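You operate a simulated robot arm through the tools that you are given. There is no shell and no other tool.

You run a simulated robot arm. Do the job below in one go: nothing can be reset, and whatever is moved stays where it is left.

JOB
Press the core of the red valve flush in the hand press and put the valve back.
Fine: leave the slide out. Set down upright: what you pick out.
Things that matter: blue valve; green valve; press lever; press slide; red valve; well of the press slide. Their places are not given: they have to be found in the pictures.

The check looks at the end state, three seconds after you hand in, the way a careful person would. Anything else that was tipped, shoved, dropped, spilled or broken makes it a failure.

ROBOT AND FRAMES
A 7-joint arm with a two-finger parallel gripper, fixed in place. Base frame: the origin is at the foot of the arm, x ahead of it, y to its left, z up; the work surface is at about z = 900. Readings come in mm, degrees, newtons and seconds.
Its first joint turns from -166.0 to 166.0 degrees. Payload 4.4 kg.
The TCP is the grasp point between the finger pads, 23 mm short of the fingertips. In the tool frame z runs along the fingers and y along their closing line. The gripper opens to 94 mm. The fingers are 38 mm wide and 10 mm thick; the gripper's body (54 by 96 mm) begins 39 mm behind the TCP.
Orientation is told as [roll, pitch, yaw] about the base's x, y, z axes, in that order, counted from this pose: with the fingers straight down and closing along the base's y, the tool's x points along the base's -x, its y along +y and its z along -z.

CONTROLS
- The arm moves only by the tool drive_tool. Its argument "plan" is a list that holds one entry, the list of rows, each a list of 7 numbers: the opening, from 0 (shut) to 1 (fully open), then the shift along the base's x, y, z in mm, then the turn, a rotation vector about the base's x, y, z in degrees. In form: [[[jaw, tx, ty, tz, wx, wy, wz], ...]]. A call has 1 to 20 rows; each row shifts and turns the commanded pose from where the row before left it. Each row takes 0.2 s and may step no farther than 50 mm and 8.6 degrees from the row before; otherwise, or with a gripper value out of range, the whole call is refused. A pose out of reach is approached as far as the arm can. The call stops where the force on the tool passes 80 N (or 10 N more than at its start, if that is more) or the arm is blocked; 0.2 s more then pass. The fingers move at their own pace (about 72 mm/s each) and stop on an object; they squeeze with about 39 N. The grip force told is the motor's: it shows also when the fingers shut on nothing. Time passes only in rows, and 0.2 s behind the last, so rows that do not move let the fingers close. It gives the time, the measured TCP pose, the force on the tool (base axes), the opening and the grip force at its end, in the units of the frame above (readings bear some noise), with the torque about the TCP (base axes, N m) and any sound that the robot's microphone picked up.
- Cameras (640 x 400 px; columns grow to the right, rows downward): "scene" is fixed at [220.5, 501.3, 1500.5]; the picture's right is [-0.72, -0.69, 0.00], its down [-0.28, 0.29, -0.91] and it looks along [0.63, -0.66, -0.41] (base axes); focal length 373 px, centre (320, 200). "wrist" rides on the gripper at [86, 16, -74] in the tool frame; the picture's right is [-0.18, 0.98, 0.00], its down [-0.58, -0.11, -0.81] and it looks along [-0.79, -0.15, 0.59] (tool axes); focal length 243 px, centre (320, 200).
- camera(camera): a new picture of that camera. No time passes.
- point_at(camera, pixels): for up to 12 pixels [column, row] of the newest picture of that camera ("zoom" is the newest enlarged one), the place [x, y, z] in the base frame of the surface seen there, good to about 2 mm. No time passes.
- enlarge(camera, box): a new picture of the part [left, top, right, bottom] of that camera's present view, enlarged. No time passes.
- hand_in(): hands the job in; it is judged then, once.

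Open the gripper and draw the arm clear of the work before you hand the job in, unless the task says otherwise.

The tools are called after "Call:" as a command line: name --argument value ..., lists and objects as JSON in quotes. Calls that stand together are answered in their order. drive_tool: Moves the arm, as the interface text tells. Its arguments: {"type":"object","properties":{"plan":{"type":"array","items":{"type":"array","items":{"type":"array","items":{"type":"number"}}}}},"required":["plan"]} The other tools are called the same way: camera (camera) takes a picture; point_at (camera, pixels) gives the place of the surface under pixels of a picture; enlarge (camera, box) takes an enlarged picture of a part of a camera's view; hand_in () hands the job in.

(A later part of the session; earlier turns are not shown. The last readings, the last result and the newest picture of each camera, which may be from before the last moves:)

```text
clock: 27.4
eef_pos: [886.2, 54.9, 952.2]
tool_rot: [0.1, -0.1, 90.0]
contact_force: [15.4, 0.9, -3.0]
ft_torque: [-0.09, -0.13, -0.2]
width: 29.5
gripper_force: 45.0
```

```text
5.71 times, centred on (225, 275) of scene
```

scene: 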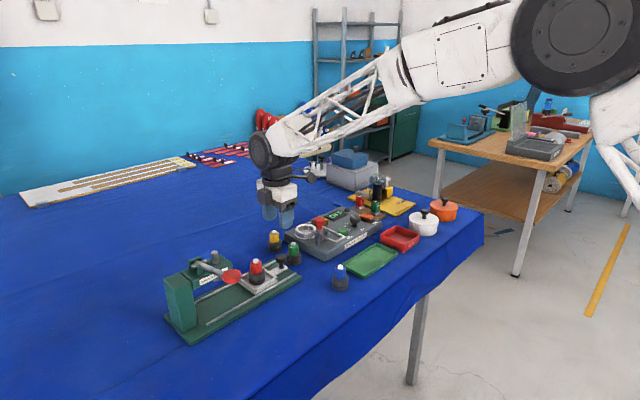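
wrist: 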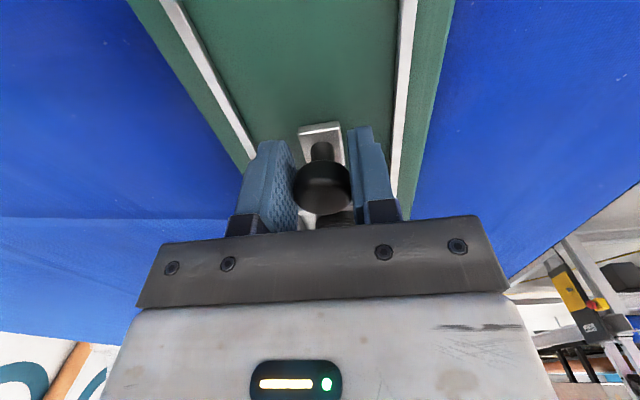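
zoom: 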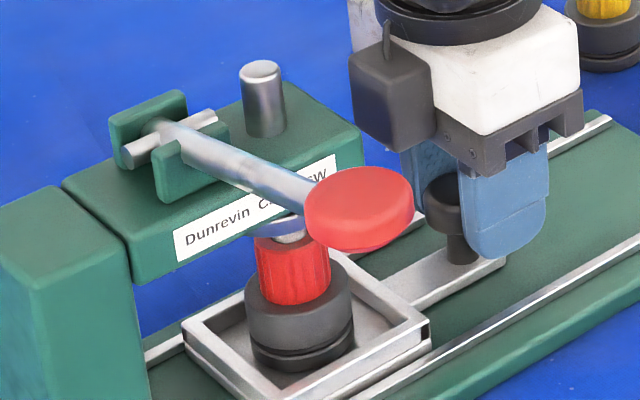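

At 104 mm. I measure the well corner, valve body and ram from this view before the last few mm.

Call:
point_at --camera "zoom" --pixels '[[425, 318], [190, 320], [290, 270], [298, 320], [262, 68], [262, 120], [285, 238], [275, 225], [390, 100], [385, 140], [362, 140]]'

```text
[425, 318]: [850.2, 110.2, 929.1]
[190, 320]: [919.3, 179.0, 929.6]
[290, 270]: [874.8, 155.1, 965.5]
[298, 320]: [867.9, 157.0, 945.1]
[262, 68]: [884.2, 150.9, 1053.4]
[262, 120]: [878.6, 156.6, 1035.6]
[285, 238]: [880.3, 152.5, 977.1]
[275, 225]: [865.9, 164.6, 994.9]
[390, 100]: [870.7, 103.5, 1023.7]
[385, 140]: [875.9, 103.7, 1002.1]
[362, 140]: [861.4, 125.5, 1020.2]
```

Valve centre is ~3–5 mm short of the ram axis. I creep on 2 mm at a time, watching the y force for an end stop.

Call:
drive_tool --plan '[[[0.15, 0.2, 1, 0, 0, 0, 0], [0.15, 0, 1, 0, 0, 0, 0], [0.15, 0, 0, 0, 0, 0, 0]]]'

Call:
drive_tool --plan '[[[0.15, 0, 1, 0, 0, 0, 0], [0.15, 0, 1, 0, 0, 0, 0], [0.15, 0, 0, 0, 0, 0, 0]]]'

```text
clock: 28.2
eef_pos: [884.6, 58.1, 952.0]
tool_rot: [-0.1, 0.0, 90.1]
contact_force: [15.9, 2.0, 4.8]
ft_torque: [-0.01, -0.14, -0.18]
width: 29.3
gripper_force: 45.2
```

```text
clock: 29.0
eef_pos: [885.0, 59.8, 951.4]
tool_rot: [0.1, -0.1, 89.9]
contact_force: [8.9, 0.9, 13.8]
ft_torque: [0.11, -0.06, -0.08]
width: 29.1
gripper_force: 44.8
```

At 108 mm, no stop yet. I look again and compare the valve and ram axes.

Call:
enlarge --camera "scene" --box '[190, 245, 250, 300]'

Call:
point_at --camera "zoom" --pixels '[[262, 250], [270, 300], [262, 290], [285, 45], [262, 200], [390, 320], [235, 230], [330, 90]]'

```text
7.27 times, centred on (220, 272) of scene
```

zoom: 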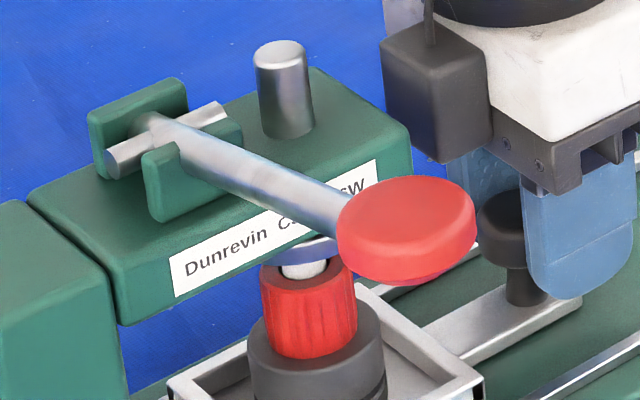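

```text
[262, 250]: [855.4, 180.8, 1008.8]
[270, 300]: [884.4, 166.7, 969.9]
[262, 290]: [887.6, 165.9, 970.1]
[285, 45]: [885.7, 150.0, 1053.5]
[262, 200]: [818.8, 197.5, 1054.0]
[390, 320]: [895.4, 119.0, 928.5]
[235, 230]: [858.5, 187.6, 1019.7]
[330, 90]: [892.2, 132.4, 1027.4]
```

The valve's axis agrees with the ram's within ~2–3 mm, and the foot is ~40 mm wide. I creep 1 mm more to feel for a stop.

Call:
drive_tool --plan '[[[0.15, 0, 1, 0.2, 0, 0, 0], [0.15, 0, 0, 0, 0, 0, 0]]]'

Call:
drive_tool --plan '[[[0.15, 0, 1, 0, 0, 0, 0], [0.15, 0, 0, 0, 0, 0, 0]]]'

```text
clock: 29.6
eef_pos: [885.1, 60.0, 952.0]
tool_rot: [0.1, 0.0, 90.0]
contact_force: [-22.8, 0.1, 25.6]
ft_torque: [0.24, 0.25, 0.2]
width: 29.4
gripper_force: 45.7
```

```text
clock: 30.2
eef_pos: [885.1, 60.0, 951.3]
tool_rot: [0.0, 0.0, 90.0]
contact_force: [-33.1, -4.9, 28.7]
ft_torque: [0.22, 0.32, 0.36]
width: 29.0
gripper_force: 45.2
```

y force begins to rise (-4.9 N) with the reading holding at y≈60, so the slide is at or near its end (110 mm). I relax the side forces, release the knob and rise.

Call:
drive_tool --plan '[[[0.15, -0.6, -0.3, 0.5, 0, 0, 0], [0.5, 0, 0, 0, 0, 0, 0], [0.5, 0, 0, 0, 0, 0, 0], [0.5, 0, 0, 0, 0, 0, 0], [0.5, 0, -2, 10, 0, 0, 0], [0.5, 0, -10, 30, 0, 0, 0], [0.5, 0, -10, 40, 0, 0, 0], [0.5, 0, 0, 40, 0, 0, 0], [0.5, 0, 0, 30, 0, 0, 0], [0.5, 0, 0, 0, 0, 0, 0]]]'

Call:
camera --camera "scene"

Call:
enlarge --camera "scene" --box '[160, 240, 280, 320]'

Call:
camera --camera "wrist"

```text
clock: 32.4
eef_pos: [885.8, 39.8, 1102.3]
tool_rot: [0.0, 0.0, 90.0]
contact_force: [0.8, 0.6, -0.2]
ft_torque: [0.02, 0.02, -0.02]
width: 47.2
gripper_force: 0.2
```

```text
taken
```

scene: 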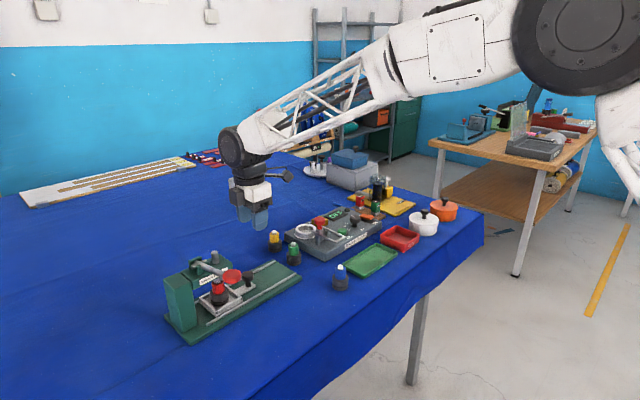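

```text
5.00 times, centred on (220, 280) of scene
```

zoom: 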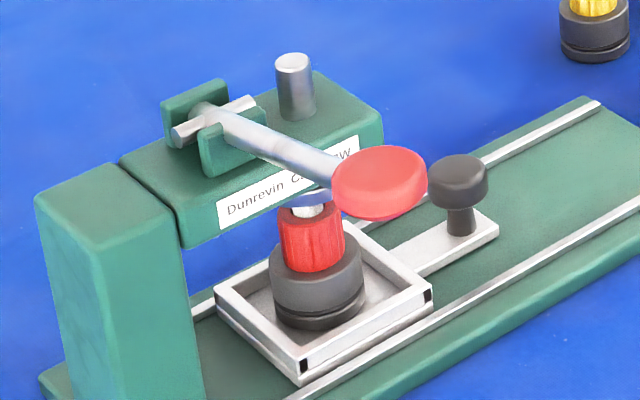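

```text
taken
```

wrist: 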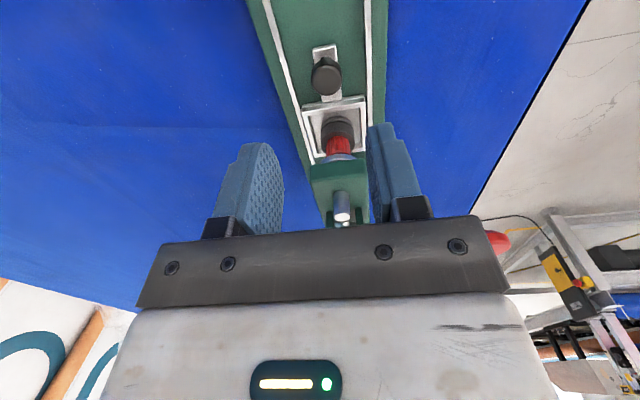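

The slide is in; the valve is under the ram's foot. Now I locate the lever knob's top centre (zoom (380,175)) precisely.

Call:
enlarge --camera "scene" --box '[205, 255, 255, 290]'

Call:
point_at --camera "zoom" --pixels '[[330, 215], [230, 220], [330, 165], [435, 210], [330, 280], [240, 200], [420, 180], [260, 255], [400, 260], [120, 170], [60, 140]]'

```text
11.43 times, centred on (230, 272) of scene
```

zoom: 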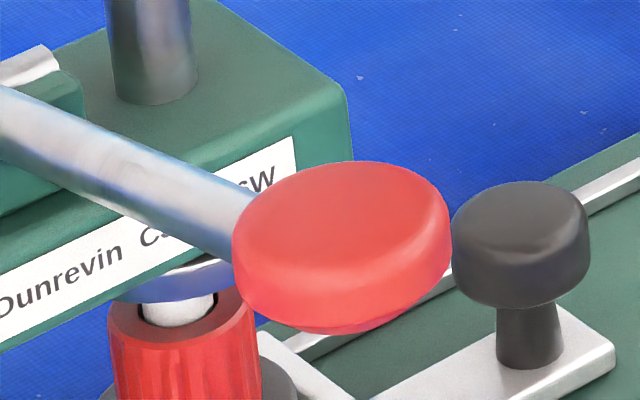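

```text
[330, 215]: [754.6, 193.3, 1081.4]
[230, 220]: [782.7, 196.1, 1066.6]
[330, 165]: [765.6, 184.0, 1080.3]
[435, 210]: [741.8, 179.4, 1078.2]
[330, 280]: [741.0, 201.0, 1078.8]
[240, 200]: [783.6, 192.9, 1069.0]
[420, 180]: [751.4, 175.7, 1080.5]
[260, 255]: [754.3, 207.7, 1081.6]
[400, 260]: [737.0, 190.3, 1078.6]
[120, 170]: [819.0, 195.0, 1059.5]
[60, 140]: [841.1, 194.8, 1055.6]
```

Knob top centre is about (751, 192, 1081). I rise, close the fingers, and move above it.

Call:
drive_tool --plan '[[[0.3, 0, 0, 40, 0, 0, 0], [0.0, -27, 30, 10, 0, 0, 0], [0.0, -27, 31, 0, 0, 0, 0], [0.0, -27, 31, 0, 0, 0, 0], [0.0, -27, 31, 0, 0, 0, 0], [0.0, -24.7, 29.8, 0, 0, 0, 0], [0.0, 0, 0, 0, 0, 0, 0], [0.0, 0, 0, 0, 0, 0, 0]]]'

Call:
camera --camera "scene"

Call:
camera --camera "wrist"

```text
clock: 34.2
eef_pos: [752.4, 190.7, 1154.2]
tool_rot: [0.1, 0.0, 89.9]
contact_force: [-0.7, 0.5, 0.8]
ft_torque: [0.01, 0.02, 0.0]
width: 0.1
gripper_force: 38.9
```

```text
taken
```

scene: 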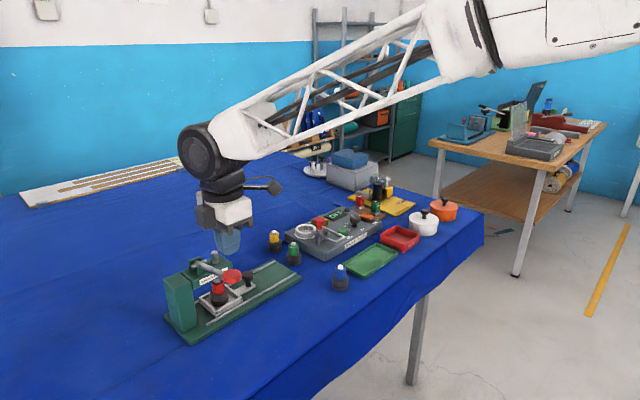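

```text
taken
```

wrist: 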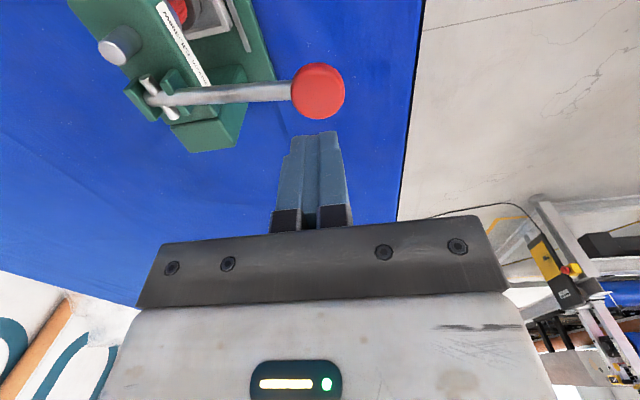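

The knob is at (318,91), directly below the closed fingertips. I descend to just above it, then start pressing gently.

Call:
drive_tool --plan '[[[0.0, 0, 0, -25, 0, 0, 0], [0.0, 0, 0, -14, 0, 0, 0], [0.0, 0, 0, -4, 0, 0, 0], [0.0, 0, 0, -3, 0, 0, 0], [0.0, 0, 0, -3, 0, 0, 0], [0.0, 0, 0, -3, 0, 0, 0], [0.0, 0, 0, 0, 0, 0, 0]]]'

Call:
enlarge --camera "scene" --box '[160, 240, 280, 320]'

```text
clock: 35.8
eef_pos: [752.3, 192.4, 1100.3]
tool_rot: [0.1, 0.0, 90.0]
contact_force: [-0.5, 0.1, 0.9]
ft_torque: [-0.01, 0.01, -0.01]
width: 0.0
gripper_force: 39.0
```

```text
5.00 times, centred on (220, 280) of scene
```

zoom: 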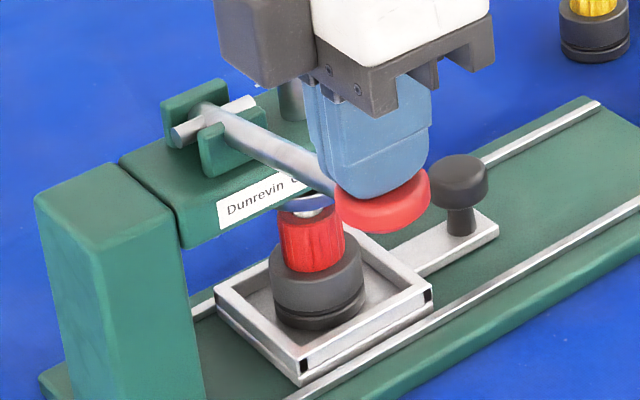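

The lever already follows at ~1 N. I press another 15 mm and look.

Call:
drive_tool --plan '[[[0.0, 0, 0, -3, 0, 0, 0], [0.0, 0, 0, -4, 0, 0, 0], [0.0, 0, 0, -4, 0, 0, 0], [0.0, 0, 0, -4, 0, 0, 0], [0.0, 0, 0, 0, 0, 0, 0]]]'

Call:
enlarge --camera "scene" --box '[160, 240, 280, 320]'

```text
clock: 37.0
eef_pos: [751.9, 191.1, 1085.5]
tool_rot: [0.0, 0.0, 90.1]
contact_force: [-2.4, 2.3, 1.9]
ft_torque: [0.07, -0.02, 0.02]
width: 0.1
gripper_force: 39.1
```

```text
5.00 times, centred on (220, 280) of scene
```

zoom: 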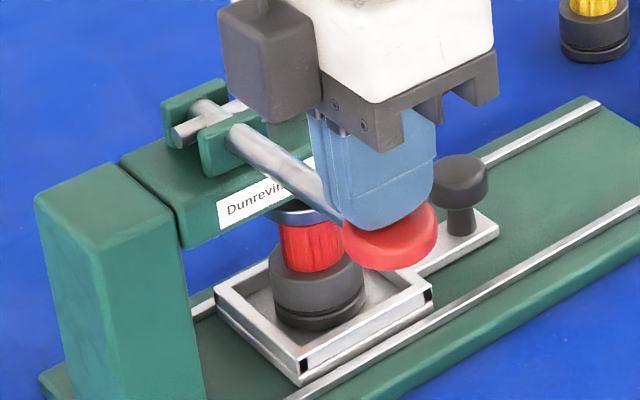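

The foot has come down to about the core top. I continue with smaller steps, reading the force.

Call:
drive_tool --plan '[[[0.0, 0, 0, -3, 0, 0, 0], [0.0, 0, 0, -3, 0, 0, 0], [0.0, 0, 0, 0, 0, 0, 0]]]'

Call:
enlarge --camera "scene" --box '[190, 260, 250, 310]'

```text
clock: 37.8
eef_pos: [752.1, 191.4, 1081.3]
tool_rot: [0.0, 0.0, 90.0]
contact_force: [-10.3, 1.5, 8.6]
ft_torque: [0.06, 0.15, 0.0]
width: 0.2
gripper_force: 38.3
```

```text
8.00 times, centred on (220, 285) of scene
```

zoom: 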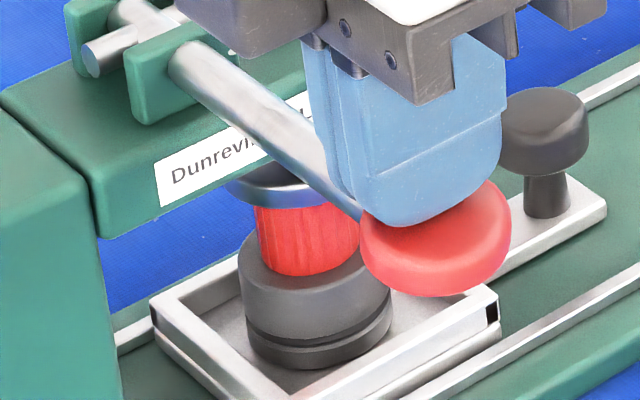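

Force is rising (8.6 N) and the foot hides the core. I measure the foot's rim and the body's top.

Call:
point_at --camera "zoom" --pixels '[[270, 190], [270, 203], [300, 200], [275, 215], [275, 235], [310, 225], [240, 192], [430, 230], [470, 200], [380, 235], [100, 60], [215, 80]]'

Call:
camera --camera "wrist"

```text
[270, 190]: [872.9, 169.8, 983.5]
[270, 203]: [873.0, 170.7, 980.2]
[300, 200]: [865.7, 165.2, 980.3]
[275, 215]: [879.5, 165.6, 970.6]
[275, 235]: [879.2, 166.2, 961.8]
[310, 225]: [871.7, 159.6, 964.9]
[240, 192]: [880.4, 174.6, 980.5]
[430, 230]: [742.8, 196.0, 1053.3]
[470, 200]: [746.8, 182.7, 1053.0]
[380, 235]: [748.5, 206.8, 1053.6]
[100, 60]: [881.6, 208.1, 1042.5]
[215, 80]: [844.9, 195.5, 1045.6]
```

```text
taken
```

wrist: 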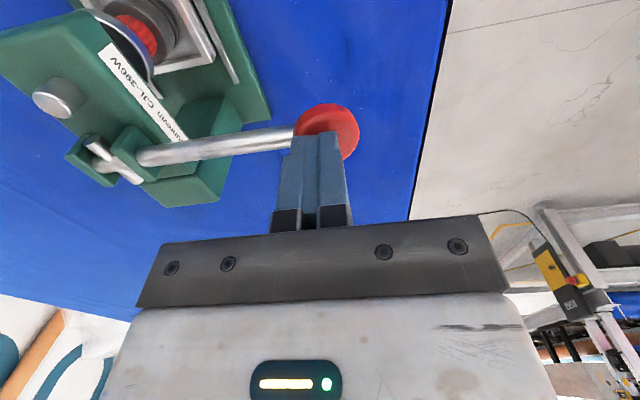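

The foot bottom is at z≈980, ~4 mm above the body top (~976). I follow the knob's arc (-x 4 mm) and press on in small steps.

Call:
drive_tool --plan '[[[0.0, -2, 0, -1, 0, 0, 0], [0.0, -2, 0, -1, 0, 0, 0], [0.0, 0, 0, -2, 0, 0, 0], [0.0, 0, 0, 0, 0, 0, 0]]]'

Call:
enlarge --camera "scene" --box '[190, 260, 250, 310]'

Call:
point_at --camera "zoom" --pixels '[[270, 198], [270, 207], [290, 210], [275, 225], [430, 240]]'

```text
clock: 38.8
eef_pos: [748.3, 190.1, 1074.5]
tool_rot: [0.0, 0.2, 89.9]
contact_force: [-2.1, -1.1, 2.4]
ft_torque: [-0.01, 0.03, -0.05]
width: 0.1
gripper_force: 39.3
```

```text
8.00 times, centred on (220, 285) of scene
```

zoom: 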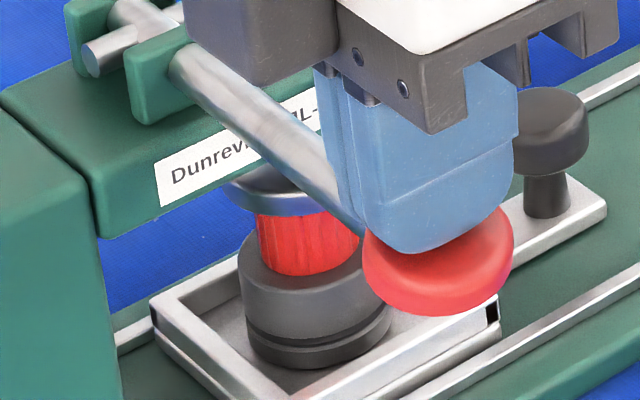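

```text
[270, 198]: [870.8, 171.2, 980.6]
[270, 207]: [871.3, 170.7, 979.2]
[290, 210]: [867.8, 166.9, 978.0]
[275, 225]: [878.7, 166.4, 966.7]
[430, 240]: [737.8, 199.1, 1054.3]
```

Foot now at ~978. I continue downward in 1.5 mm rows.

Call:
drive_tool --plan '[[[0.0, 0, 0, -1.5, 0, 0, 0], [0.0, 0, 0, -1.5, 0, 0, 0], [0.0, 0, 0, 0, 0, 0, 0]]]'

Call:
drive_tool --plan '[[[0.0, 0, 0, -1.5, 0, 0, 0], [0.0, 0, 0, -1, 0, 0, 0], [0.0, 0, 0, 0, 0, 0, 0]]]'

Call:
enlarge --camera "scene" --box '[190, 260, 250, 310]'

Call:
point_at --camera "zoom" --pixels '[[270, 203], [270, 213], [290, 214], [275, 225], [430, 250]]'

```text
clock: 39.6
eef_pos: [748.4, 191.0, 1071.0]
tool_rot: [0.1, 0.0, 90.0]
contact_force: [0.2, -0.2, 1.7]
ft_torque: [0.0, -0.04, 0.01]
width: 0.0
gripper_force: 39.1
```

```text
clock: 40.4
eef_pos: [747.1, 192.7, 1070.3]
tool_rot: [-0.2, 0.1, 90.0]
contact_force: [-2.0, -10.3, 18.6]
ft_torque: [-0.32, -0.18, -0.12]
width: 0.0
gripper_force: 39.1
```

```text
8.00 times, centred on (220, 285) of scene
```

zoom: 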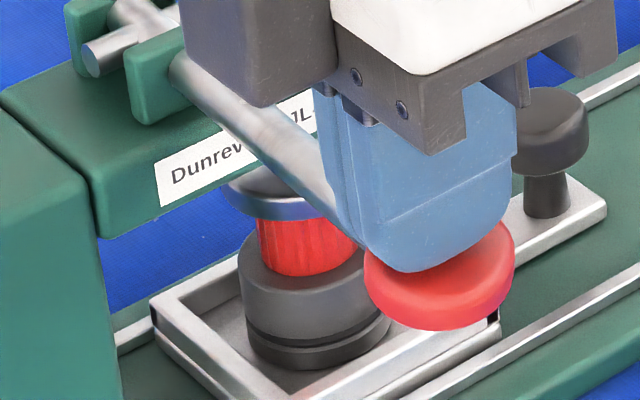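

```text
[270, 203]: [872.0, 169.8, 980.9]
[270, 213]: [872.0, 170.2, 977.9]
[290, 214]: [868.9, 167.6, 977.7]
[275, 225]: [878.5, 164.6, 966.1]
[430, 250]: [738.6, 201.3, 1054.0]
```

Force rose to 18.6 N. I enlarge tightly to judge the gap between the foot and the red body.

Call:
enlarge --camera "scene" --box '[205, 276, 235, 300]'

Call:
camera --camera "wrist"

Call:
enlarge --camera "wrist" --box '[60, 0, 240, 110]'

```text
16.00 times, centred on (220, 288) of scene
```

zoom: 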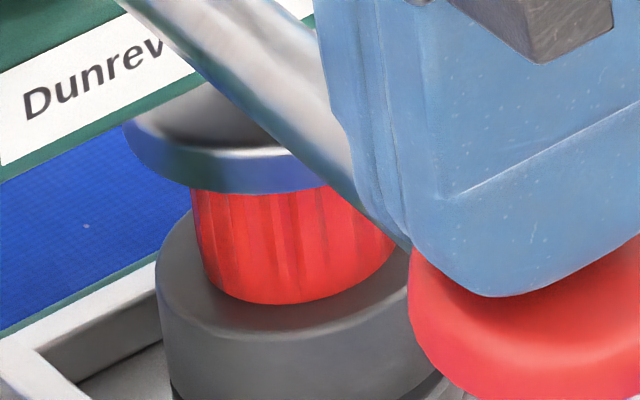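

```text
taken
```

wrist: 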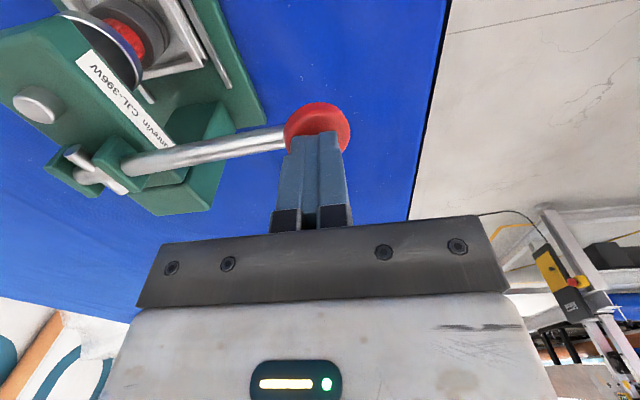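

```text
3.56 times, centred on (150, 55) of wrist
```

zoom: 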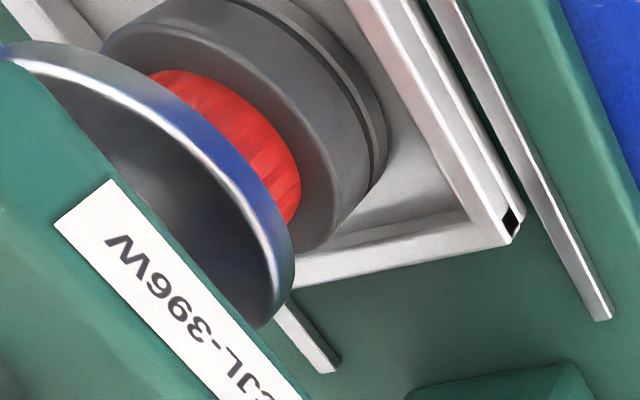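

By projection the foot's rim is within about a millimetre of the body's top. I press on in 0.7 mm steps to confirm a firm stop.

Call:
drive_tool --plan '[[[0.0, 0, 0, -0.8, 0, 0, 0], [0.0, 0, 0, 0, 0, 0, 0]]]'

Call:
drive_tool --plan '[[[0.0, 0, 0, -0.7, 0, 0, 0], [0.0, 0, 0, 0, 0, 0, 0]]]'

```text
clock: 41.0
eef_pos: [746.8, 193.1, 1069.9]
tool_rot: [-0.1, 0.1, 90.1]
contact_force: [2.1, 4.9, 24.7]
ft_torque: [0.08, -0.26, 0.03]
width: 0.1
gripper_force: 38.8
```

```text
clock: 41.6
eef_pos: [747.3, 192.6, 1068.7]
tool_rot: [-0.2, 0.0, 89.9]
contact_force: [-4.6, 13.4, 36.2]
ft_torque: [0.21, -0.23, 0.13]
width: 0.0
gripper_force: 38.7
```

Force climbs steeply to 36 N: a firm stop. I check the picture for the foot and whether anything tilted.

Call:
enlarge --camera "scene" --box '[205, 276, 235, 300]'

Call:
point_at --camera "zoom" --pixels '[[220, 170], [220, 185], [270, 188], [250, 220], [250, 290], [200, 330], [560, 330], [150, 165]]'

```text
16.00 times, centred on (220, 288) of scene
```

zoom: 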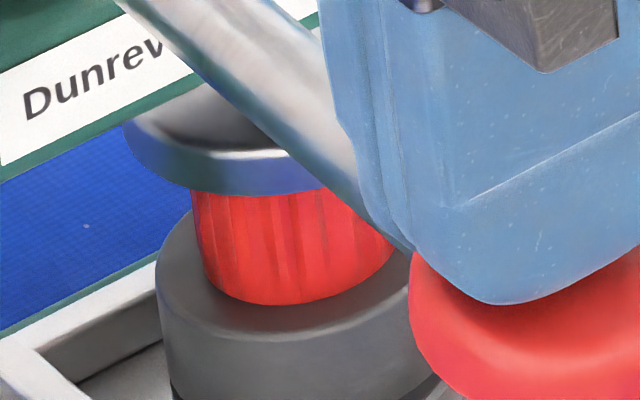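

```text
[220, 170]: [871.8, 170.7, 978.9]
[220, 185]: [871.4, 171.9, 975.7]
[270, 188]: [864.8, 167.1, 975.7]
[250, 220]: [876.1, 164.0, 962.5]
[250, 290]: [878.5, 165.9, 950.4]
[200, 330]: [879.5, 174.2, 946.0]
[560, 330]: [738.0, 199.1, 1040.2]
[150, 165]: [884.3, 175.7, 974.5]
```

Foot bottom reads ~975, equal to the body top. One more small press to be sure (~50 N), then I'll ease off.

Call:
drive_tool --plan '[[[0.0, 0, 0, -0.8, 0, 0, 0], [0.0, 0, 0, 0, 0, 0, 0], [0.0, 0, 0, 0, 0, 0, 0]]]'

```text
clock: 42.4
eef_pos: [746.6, 192.2, 1068.3]
tool_rot: [-0.1, 0.0, 90.0]
contact_force: [-14.5, 4.0, 49.4]
ft_torque: [-0.01, -0.13, 0.01]
width: 0.0
gripper_force: 39.2
```

Firm stop at ~49 N with no further travel. Now I ease up slowly and see whether the lever springs back.

Call:
drive_tool --plan '[[[0.0, 0, 0, 2, 0, 0, 0], [0.0, 0, 0, 3, 0, 0, 0], [0.0, 0, 0, 5, 0, 0, 0], [0.0, 0, 0, 0, 0, 0, 0]]]'

Call:
enlarge --camera "scene" --box '[190, 260, 250, 310]'

```text
clock: 43.4
eef_pos: [747.5, 192.4, 1076.2]
tool_rot: [0.1, 0.0, 90.0]
contact_force: [-1.2, -1.9, 1.4]
ft_torque: [-0.04, -0.02, -0.04]
width: 0.1
gripper_force: 38.8
```

```text
8.00 times, centred on (220, 285) of scene
```

zoom: 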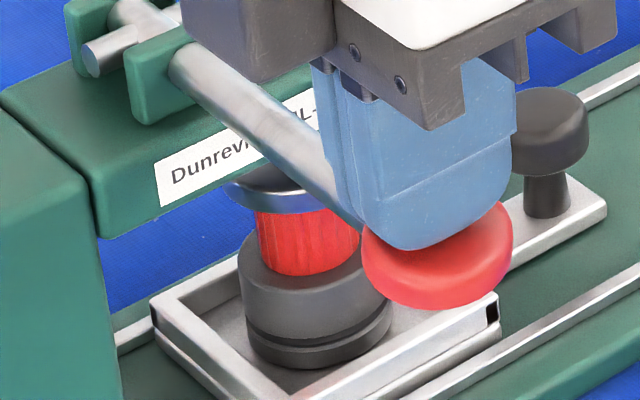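

The lever follows back up under its own spring. I raise fully, 45 mm.

Call:
drive_tool --plan '[[[0.0, 0, 0, 6, 0, 0, 0], [0.0, 2, 0, 8, 0, 0, 0], [0.0, 2, 0, 8, 0, 0, 0], [0.0, 0, 0, 8, 0, 0, 0], [0.0, 0, 0, 15, 0, 0, 0], [0.0, 0, 0, 35, 0, 0, 0], [0.0, 0, 0, 0, 0, 0, 0]]]'

Call:
enlarge --camera "scene" --box '[190, 255, 250, 305]'

Call:
camera --camera "wrist"

```text
clock: 45.0
eef_pos: [748.5, 190.4, 1157.1]
tool_rot: [0.0, 0.1, 90.0]
contact_force: [-0.3, 0.1, 0.4]
ft_torque: [0.03, 0.02, -0.01]
width: 0.0
gripper_force: 39.1
```

```text
8.00 times, centred on (220, 280) of scene
```

zoom: 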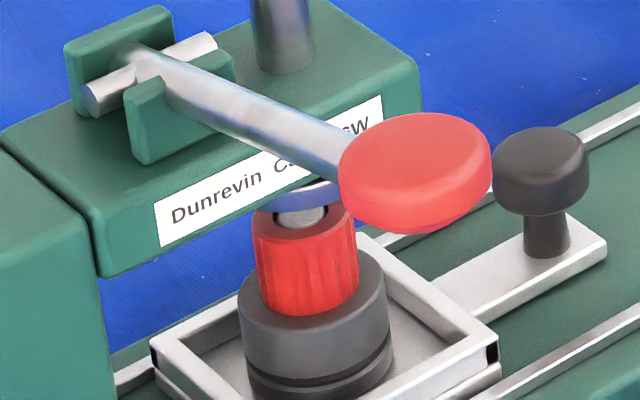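

```text
taken
```

wrist: 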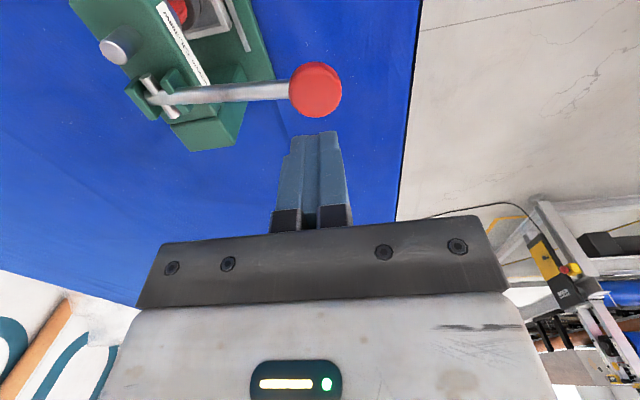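

Something grey still stands between the body and the foot at (300,215). I enlarge to see whether it's the core.

Call:
enlarge --camera "scene" --box '[205, 268, 235, 292]'

Call:
enlarge --camera "wrist" --box '[90, 0, 270, 110]'

```text
16.00 times, centred on (220, 280) of scene
```

zoom: 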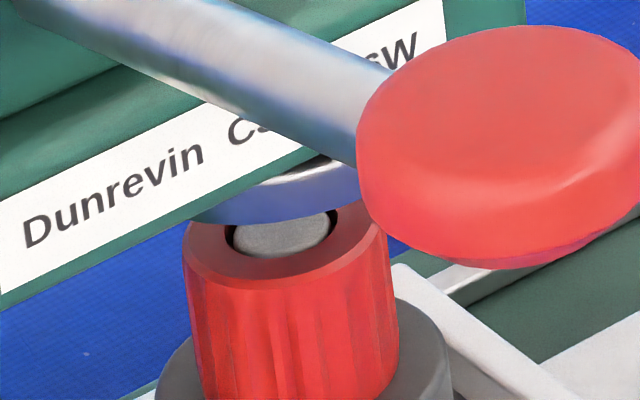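

```text
3.56 times, centred on (180, 55) of wrist
```

zoom: 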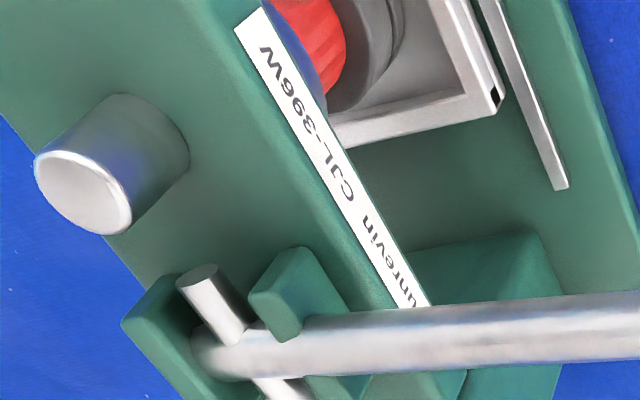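

The core's top now looks level with the red ring (ellipse 235–335 × to row 257), to be confirmed from above. I return to the slide knob with the gripper half open, staging above it first.

Call:
drive_tool --plan '[[[0.0, 26.6, -30.4, 0, 0, 0, 0], [0.3, 26.6, -30.4, 0, 0, 0, 0], [0.5, 26.6, -30.4, 0, 0, 0, 0], [0.5, 26.6, -30.4, 0, 0, 0, 0], [0.5, 26.6, -30.4, 0, 0, 0, 0], [0.5, 0, 0, -40, 0, 0, 0], [0.5, 0, 0, -40, 0, 0, 0], [0.5, 0, 0, 0, 0, 0, 0], [0.5, 0, 0, 0, 0, 0, 0]]]'

Call:
camera --camera "wrist"

Call:
enlarge --camera "scene" --box '[170, 220, 290, 310]'

```text
clock: 47.0
eef_pos: [887.0, 37.6, 1075.6]
tool_rot: [0.0, 0.1, 90.0]
contact_force: [-0.3, -0.1, -0.1]
ft_torque: [0.01, -0.02, -0.02]
width: 47.1
gripper_force: 0.0
```

```text
taken
```

wrist: 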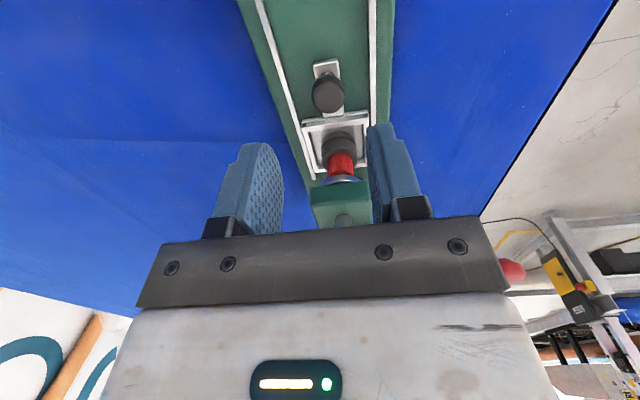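

```text
4.44 times, centred on (230, 265) of scene
```

zoom: 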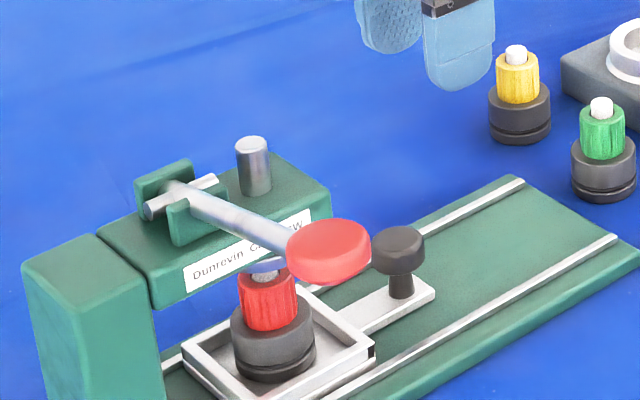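

I measure the slide knob's place from the wrist and scene before descending.

Call:
point_at --camera "wrist" --pixels '[[328, 95], [315, 95], [341, 95], [328, 78], [328, 108], [338, 182]]'

Call:
point_at --camera "zoom" --pixels '[[398, 240], [374, 250], [422, 250], [398, 262], [400, 290], [270, 330]]'

```text
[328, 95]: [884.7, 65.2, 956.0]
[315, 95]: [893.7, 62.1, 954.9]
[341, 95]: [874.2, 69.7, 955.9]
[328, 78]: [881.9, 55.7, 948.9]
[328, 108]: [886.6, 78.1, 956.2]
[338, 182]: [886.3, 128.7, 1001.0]
```

```text
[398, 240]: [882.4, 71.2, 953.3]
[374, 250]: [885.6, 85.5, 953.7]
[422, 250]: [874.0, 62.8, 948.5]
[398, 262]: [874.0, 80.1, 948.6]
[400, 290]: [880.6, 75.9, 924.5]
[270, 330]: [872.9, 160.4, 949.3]
```

The knob is at about (884, 72). I descend to the same grasp height with the TCP ~11 mm on its -y side.

Call:
drive_tool --plan '[[[0.5, 0, 0, -35, 0, 0, 0], [0.5, 0, 7, -40, 0, 0, 0], [0.5, 0, 9, -30, 0, 0, 0], [0.5, 0, 4, -15, 0, 0, 0], [0.5, 0, 1, -5.2, 0, 0, 0], [0.5, 0, 0, 0, 0, 0, 0], [0.5, 0, 0, 0, 0, 0, 0]]]'

Call:
camera --camera "wrist"

Call:
enlarge --camera "scene" --box '[180, 220, 300, 310]'

```text
clock: 48.6
eef_pos: [885.5, 61.3, 951.4]
tool_rot: [0.1, 0.0, 89.9]
contact_force: [-0.7, 0.8, 0.9]
ft_torque: [0.04, 0.0, 0.01]
width: 47.2
gripper_force: 0.1
```

```text
taken
```

wrist: 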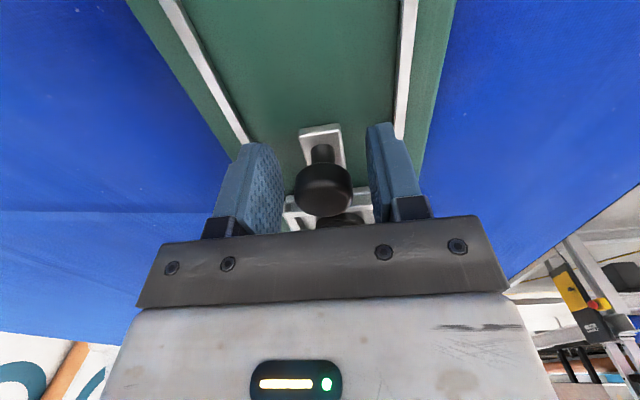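

```text
4.44 times, centred on (240, 265) of scene
```

zoom: 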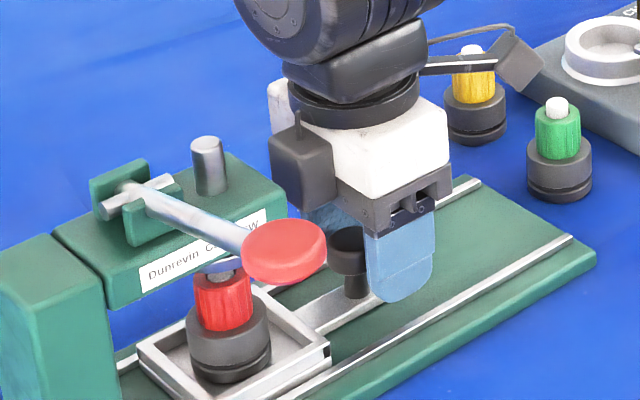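

Fingers straddle the knob at (323,190). Closing the grip.

Call:
drive_tool --plan '[[[0.15, 0, 0, 0, 0, 0, 0], [0.15, 0, 0, 0, 0, 0, 0], [0.15, 0, 0, 0, 0, 0, 0], [0.15, 0, 0, 0, 0, 0, 0]]]'

```text
clock: 49.6
eef_pos: [884.8, 59.3, 952.2]
tool_rot: [0.0, 0.0, 89.9]
contact_force: [0.5, -0.4, -0.3]
ft_torque: [0.09, 0.01, 0.0]
width: 29.2
gripper_force: 44.5
```

Clean grip (29.2 mm, no side force). I pull the slide out gently along -y.

Call:
drive_tool --plan '[[[0.15, 0, -2, 0, 0, 0, 0], [0.15, 0, -4, 0, 0, 0, 0], [0.15, 0, -6, 0, 0, 0, 0], [0.15, 0, -7, 0, 0, 0, 0], [0.15, 0, -7, 0, 0, 0, 0], [0.15, 0, -7, 0, 0, 0, 0], [0.15, 0, -6, 0, 0, 0, 0], [0.15, 0, -4, 0, 0, 0, 0], [0.15, 0, -2, 0, 0, 0, 0], [0.15, 0, 0, 0, 0, 0, 0]]]'

Call:
enlarge --camera "scene" --box '[190, 220, 300, 305]'

```text
clock: 51.8
eef_pos: [884.5, 15.4, 951.7]
tool_rot: [0.1, 0.0, 90.0]
contact_force: [-1.1, -0.3, -33.8]
ft_torque: [-0.37, 0.05, 0.01]
width: 29.0
gripper_force: 45.1
```

```text
4.71 times, centred on (245, 262) of scene
```

zoom: 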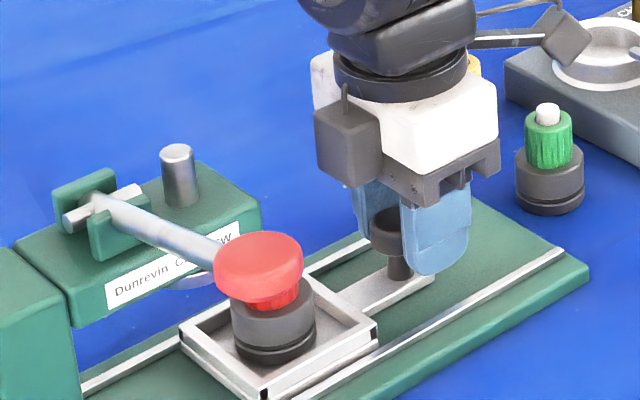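

Sliding freely; fz is -34 N so I lower the command 0.6 mm and pull another 40 mm.

Call:
drive_tool --plan '[[[0.15, 0, -2, -0.3, 0, 0, 0], [0.15, 0, -4, -0.3, 0, 0, 0], [0.15, 0, -6, 0, 0, 0, 0], [0.15, 0, -7, 0, 0, 0, 0], [0.15, 0, -7, 0, 0, 0, 0], [0.15, 0, -6, 0, 0, 0, 0], [0.15, 0, -5, 0, 0, 0, 0], [0.15, 0, -3, 0, 0, 0, 0], [0.15, 0, 0, 0, 0, 0, 0]]]'

Call:
enlarge --camera "scene" --box '[210, 220, 310, 300]'

```text
clock: 53.8
eef_pos: [884.1, -23.8, 952.5]
tool_rot: [-0.1, 0.0, 89.9]
contact_force: [18.7, -0.4, -25.0]
ft_torque: [-0.21, -0.13, -0.24]
width: 29.0
gripper_force: 45.7
```

```text
5.00 times, centred on (260, 260) of scene
```

zoom: 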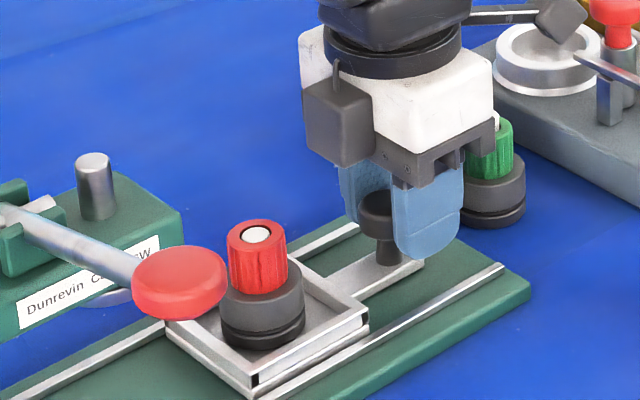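

The core now looks flush with the red body at (256,235). I pull the remaining ~22 mm, relaxing z slightly.

Call:
drive_tool --plan '[[[0.15, 0.2, -2, -0.3, 0, 0, 0], [0.15, 0, -4, -0.2, 0, 0, 0], [0.15, 0, -5, 0, 0, 0, 0], [0.15, 0, -4, 0, 0, 0, 0], [0.15, 0, -3, 0, 0, 0, 0], [0.15, 0, -2, 0, 0, 0, 0], [0.15, 0, -1, 0, 0, 0, 0], [0.15, 0, 0, 0, 0, 0, 0]]]'

Call:
enlarge --camera "scene" --box '[210, 220, 310, 300]'

Call:
point_at --camera "zoom" --pixels '[[385, 305], [285, 370], [275, 220], [410, 195], [405, 240]]'

```text
clock: 55.6
eef_pos: [885.4, -44.9, 950.4]
tool_rot: [0.0, 0.0, 90.1]
contact_force: [-6.7, -1.5, 20.0]
ft_torque: [0.13, 0.07, 0.03]
width: 29.2
gripper_force: 44.9
```

```text
5.00 times, centred on (260, 260) of scene
```

zoom: 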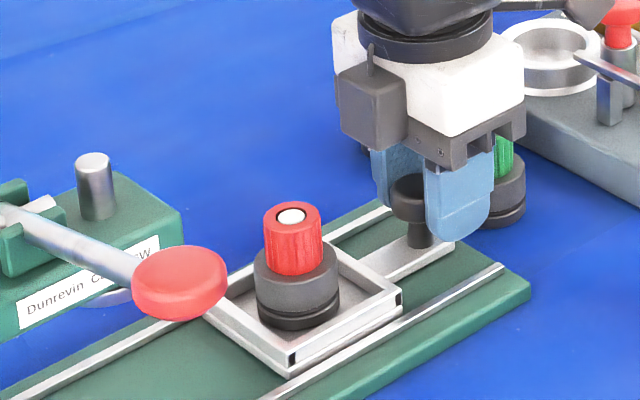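

```text
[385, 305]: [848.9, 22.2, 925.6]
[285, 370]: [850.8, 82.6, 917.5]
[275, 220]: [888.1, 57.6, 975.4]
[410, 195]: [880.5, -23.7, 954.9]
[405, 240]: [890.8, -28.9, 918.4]
```

The core is flush and the slide is within ~5 mm of its original out position. I pull the last few mm gently, watching for the stop.

Call:
drive_tool --plan '[[[0.15, 0, -1.5, 0.3, 0, 0, 0], [0.15, 0, -1.5, 0, 0, 0, 0], [0.15, 0, 0, 0, 0, 0, 0]]]'

Call:
drive_tool --plan '[[[0.15, 0, -1, 0, 0, 0, 0], [0.15, 0, 0, 0, 0, 0, 0]]]'

```text
clock: 56.4
eef_pos: [885.8, -48.5, 952.7]
tool_rot: [0.1, 0.0, 90.1]
contact_force: [-14.1, -0.8, 21.3]
ft_torque: [0.26, 0.16, 0.16]
width: 29.1
gripper_force: 45.1
```

```text
clock: 57.0
eef_pos: [884.8, -48.6, 952.1]
tool_rot: [-0.1, 0.0, 90.1]
contact_force: [-18.0, -1.4, 25.3]
ft_torque: [0.27, 0.18, 0.17]
width: 29.1
gripper_force: 45.1
```

The slide is out (110 mm back). I relax, release the knob, and rise straight up.

Call:
drive_tool --plan '[[[0.15, -0.4, 0, 0.5, 0, 0, 0], [0.5, 0, 0, 0, 0, 0, 0], [0.5, 0, 0, 0, 0, 0, 0], [0.5, 0, 0, 0, 0, 0, 0], [0.5, 0, 0, 15, 0, 0, 0], [0.5, 0, 0, 40, 0, 0, 0], [0.5, 0, 0, 40, 0, 0, 0], [0.5, 0, 0, 30, 0, 0, 0], [0.5, 0, 0, 0, 0, 0, 0]]]'

Call:
enlarge --camera "scene" --box '[240, 240, 300, 290]'

Call:
camera --camera "wrist"

```text
clock: 59.0
eef_pos: [884.1, -49.9, 1076.7]
tool_rot: [0.1, -0.1, 90.0]
contact_force: [0.3, -0.5, -0.8]
ft_torque: [0.01, -0.02, -0.01]
width: 46.7
gripper_force: 0.0
```

```text
8.00 times, centred on (270, 265) of scene
```

zoom: 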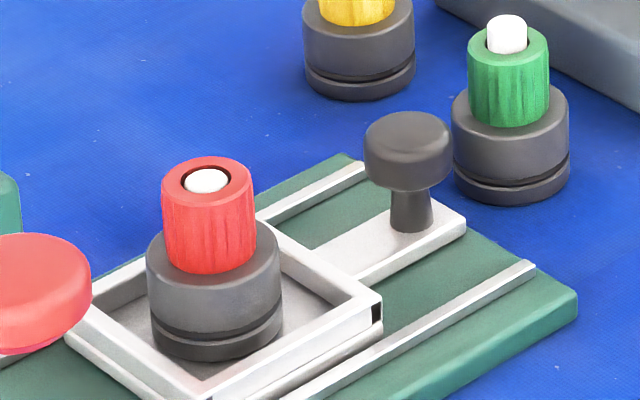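

```text
taken
```

wrist: 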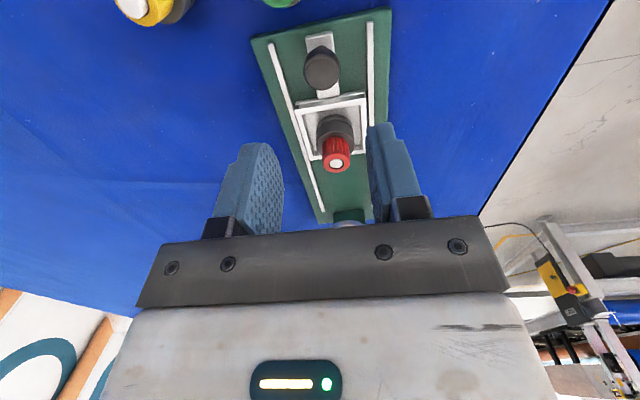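

The slide is out and the core looks flush. I enlarge on the red valve's top and measure core vs. ring heights.

Call:
enlarge --camera "scene" --box '[246, 255, 266, 271]'

Call:
point_at --camera "zoom" --pixels '[[315, 200], [315, 180], [315, 215], [315, 235], [270, 205], [365, 205], [315, 165], [240, 205], [390, 205], [315, 250]]'

Call:
enlarge --camera "wrist" --box '[310, 100, 370, 180]'

```text
16.00 times, centred on (256, 263) of scene
```

zoom: 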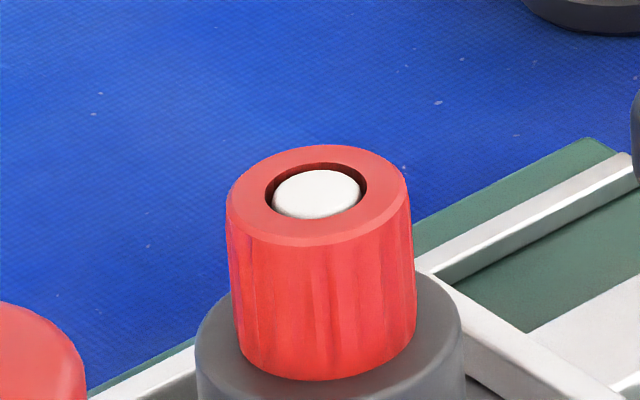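

```text
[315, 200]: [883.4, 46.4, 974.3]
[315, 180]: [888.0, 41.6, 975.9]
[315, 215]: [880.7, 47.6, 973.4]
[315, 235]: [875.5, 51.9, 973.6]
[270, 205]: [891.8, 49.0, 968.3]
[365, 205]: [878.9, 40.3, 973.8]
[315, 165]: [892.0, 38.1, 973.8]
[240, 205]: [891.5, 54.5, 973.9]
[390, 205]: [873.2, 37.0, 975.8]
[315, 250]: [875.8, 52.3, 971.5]
```

```text
5.00 times, centred on (340, 140) of wrist
```

zoom: 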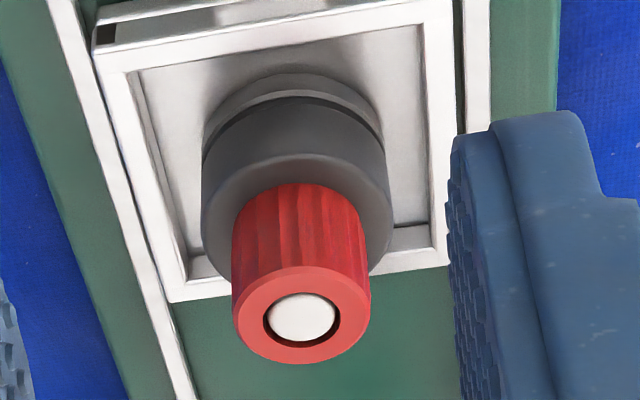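

The core is flush (core 974.5 vs ring 973.9). I rotate the gripper back by -90° while moving above the valve.

Call:
drive_tool --plan '[[[0.5, 0, 8.5, 0, 0, 0, -8.2], [0.5, 0, 8.5, 0, 0, 0, -8.2], [0.5, 0, 8.5, 0, 0, 0, -8.2], [0.5, 0, 8.5, 0, 0, 0, -8.2], [0.5, 0, 8.5, 0, 0, 0, -8.2], [0.5, 0, 8.5, 0, 0, 0, -8.2], [0.5, 0, 8.5, 0, 0, 0, -8.2], [0.5, 0, 8.5, 0, 0, 0, -8.2], [0.55, 0, 8.5, 0, 0, 0, -8.2], [0.55, 0, 8.5, 0, 0, 0, -8.2], [0.55, -0.8, 8, 0, 0, 0, -8.0], [0.55, 0, 0, 0, 0, 0, 0], [0.55, 0, 0, 0, 0, 0, 0]]]'

Call:
camera --camera "wrist"

Call:
enlarge --camera "wrist" --box '[270, 0, 370, 110]'

```text
clock: 61.8
eef_pos: [884.0, 43.8, 1075.4]
tool_rot: [0.0, 0.1, 0.0]
contact_force: [0.1, 0.0, -0.4]
ft_torque: [-0.03, -0.02, 0.0]
width: 51.6
gripper_force: 0.2
```

```text
taken
```

wrist: 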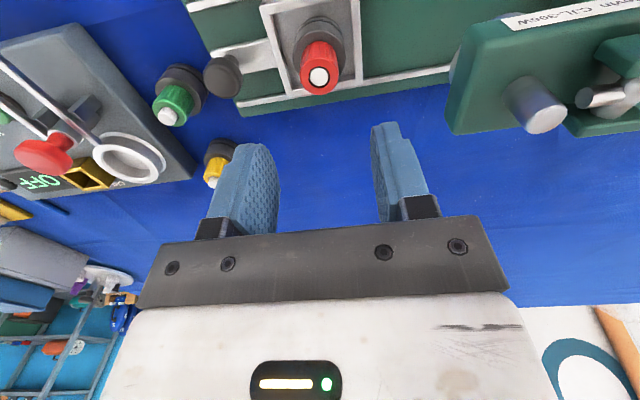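

```text
3.64 times, centred on (320, 55) of wrist
```

zoom: 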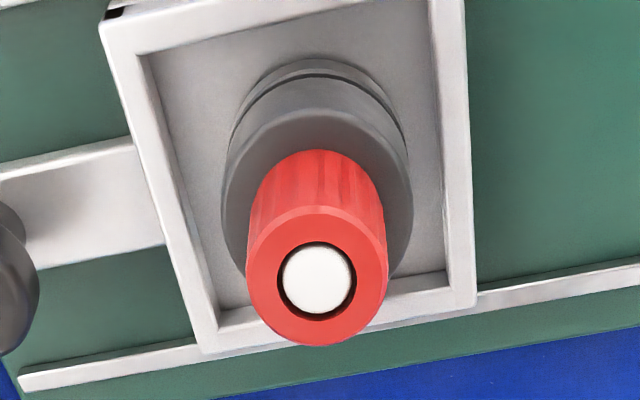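

Call:
point_at --camera "zoom" --pixels '[[256, 278], [378, 278], [318, 218], [318, 336], [275, 236], [360, 236], [272, 322], [362, 322], [318, 265], [318, 290], [300, 278], [335, 278]]'

```text
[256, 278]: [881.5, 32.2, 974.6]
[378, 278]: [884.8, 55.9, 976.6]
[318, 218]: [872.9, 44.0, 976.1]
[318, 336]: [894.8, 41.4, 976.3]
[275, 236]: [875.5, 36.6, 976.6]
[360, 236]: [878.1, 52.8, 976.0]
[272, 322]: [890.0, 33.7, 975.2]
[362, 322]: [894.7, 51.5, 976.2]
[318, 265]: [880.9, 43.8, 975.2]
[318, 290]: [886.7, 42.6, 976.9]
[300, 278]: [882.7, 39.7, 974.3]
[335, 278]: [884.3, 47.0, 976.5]
```

Valve centre is (884, 43.8), core level with the ring. I centre and descend to TCP z≈977 around the red body.

Call:
drive_tool --plan '[[[0.55, 1, -1.1, -35, 0, 0, 0], [0.55, 0, 0, -35, 0, 0, 0], [0.55, 0, 0, -19, 0, 0, 0], [0.55, 0, 0, -10, 0, 0, 0], [0.55, 0, 0, 0, 0, 0, 0], [0.55, 0, 0, 0, 0, 0, 0]]]'

Call:
camera --camera "wrist"

Call:
enlarge --camera "scene" --box '[220, 225, 300, 295]'

```text
clock: 63.2
eef_pos: [885.6, 42.9, 978.7]
tool_rot: [0.0, -0.1, 0.0]
contact_force: [-0.3, 0.0, 0.0]
ft_torque: [-0.01, -0.01, -0.03]
width: 51.8
gripper_force: 0.0
```

```text
taken
```

wrist: 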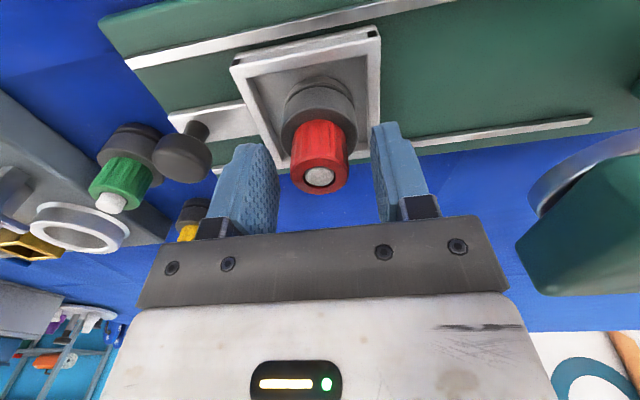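

```text
5.71 times, centred on (260, 260) of scene
```

zoom: 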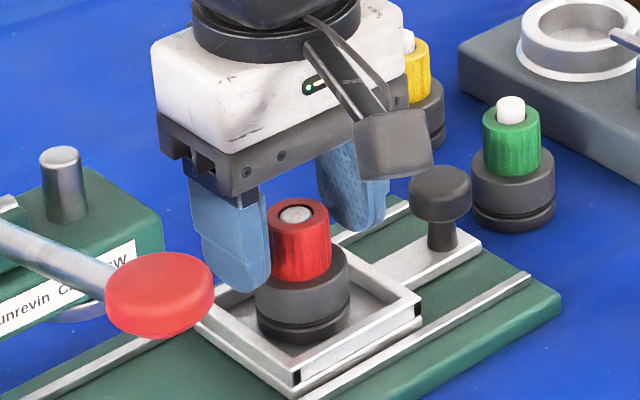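

Fingers straddle the red body, tips above the shoulder. Closing.

Call:
drive_tool --plan '[[[0.15, 0, 0, 0, 0, 0, 0], [0.15, 0, 0, 0, 0, 0, 0], [0.15, 0, 0, 0, 0, 0, 0], [0.15, 0, 0, 0, 0, 0, 0]]]'

```text
clock: 64.2
eef_pos: [887.0, 41.5, 978.3]
tool_rot: [0.0, 0.1, 0.1]
contact_force: [0.7, -0.2, 0.0]
ft_torque: [0.0, 0.02, -0.02]
width: 26.9
gripper_force: 39.3
```

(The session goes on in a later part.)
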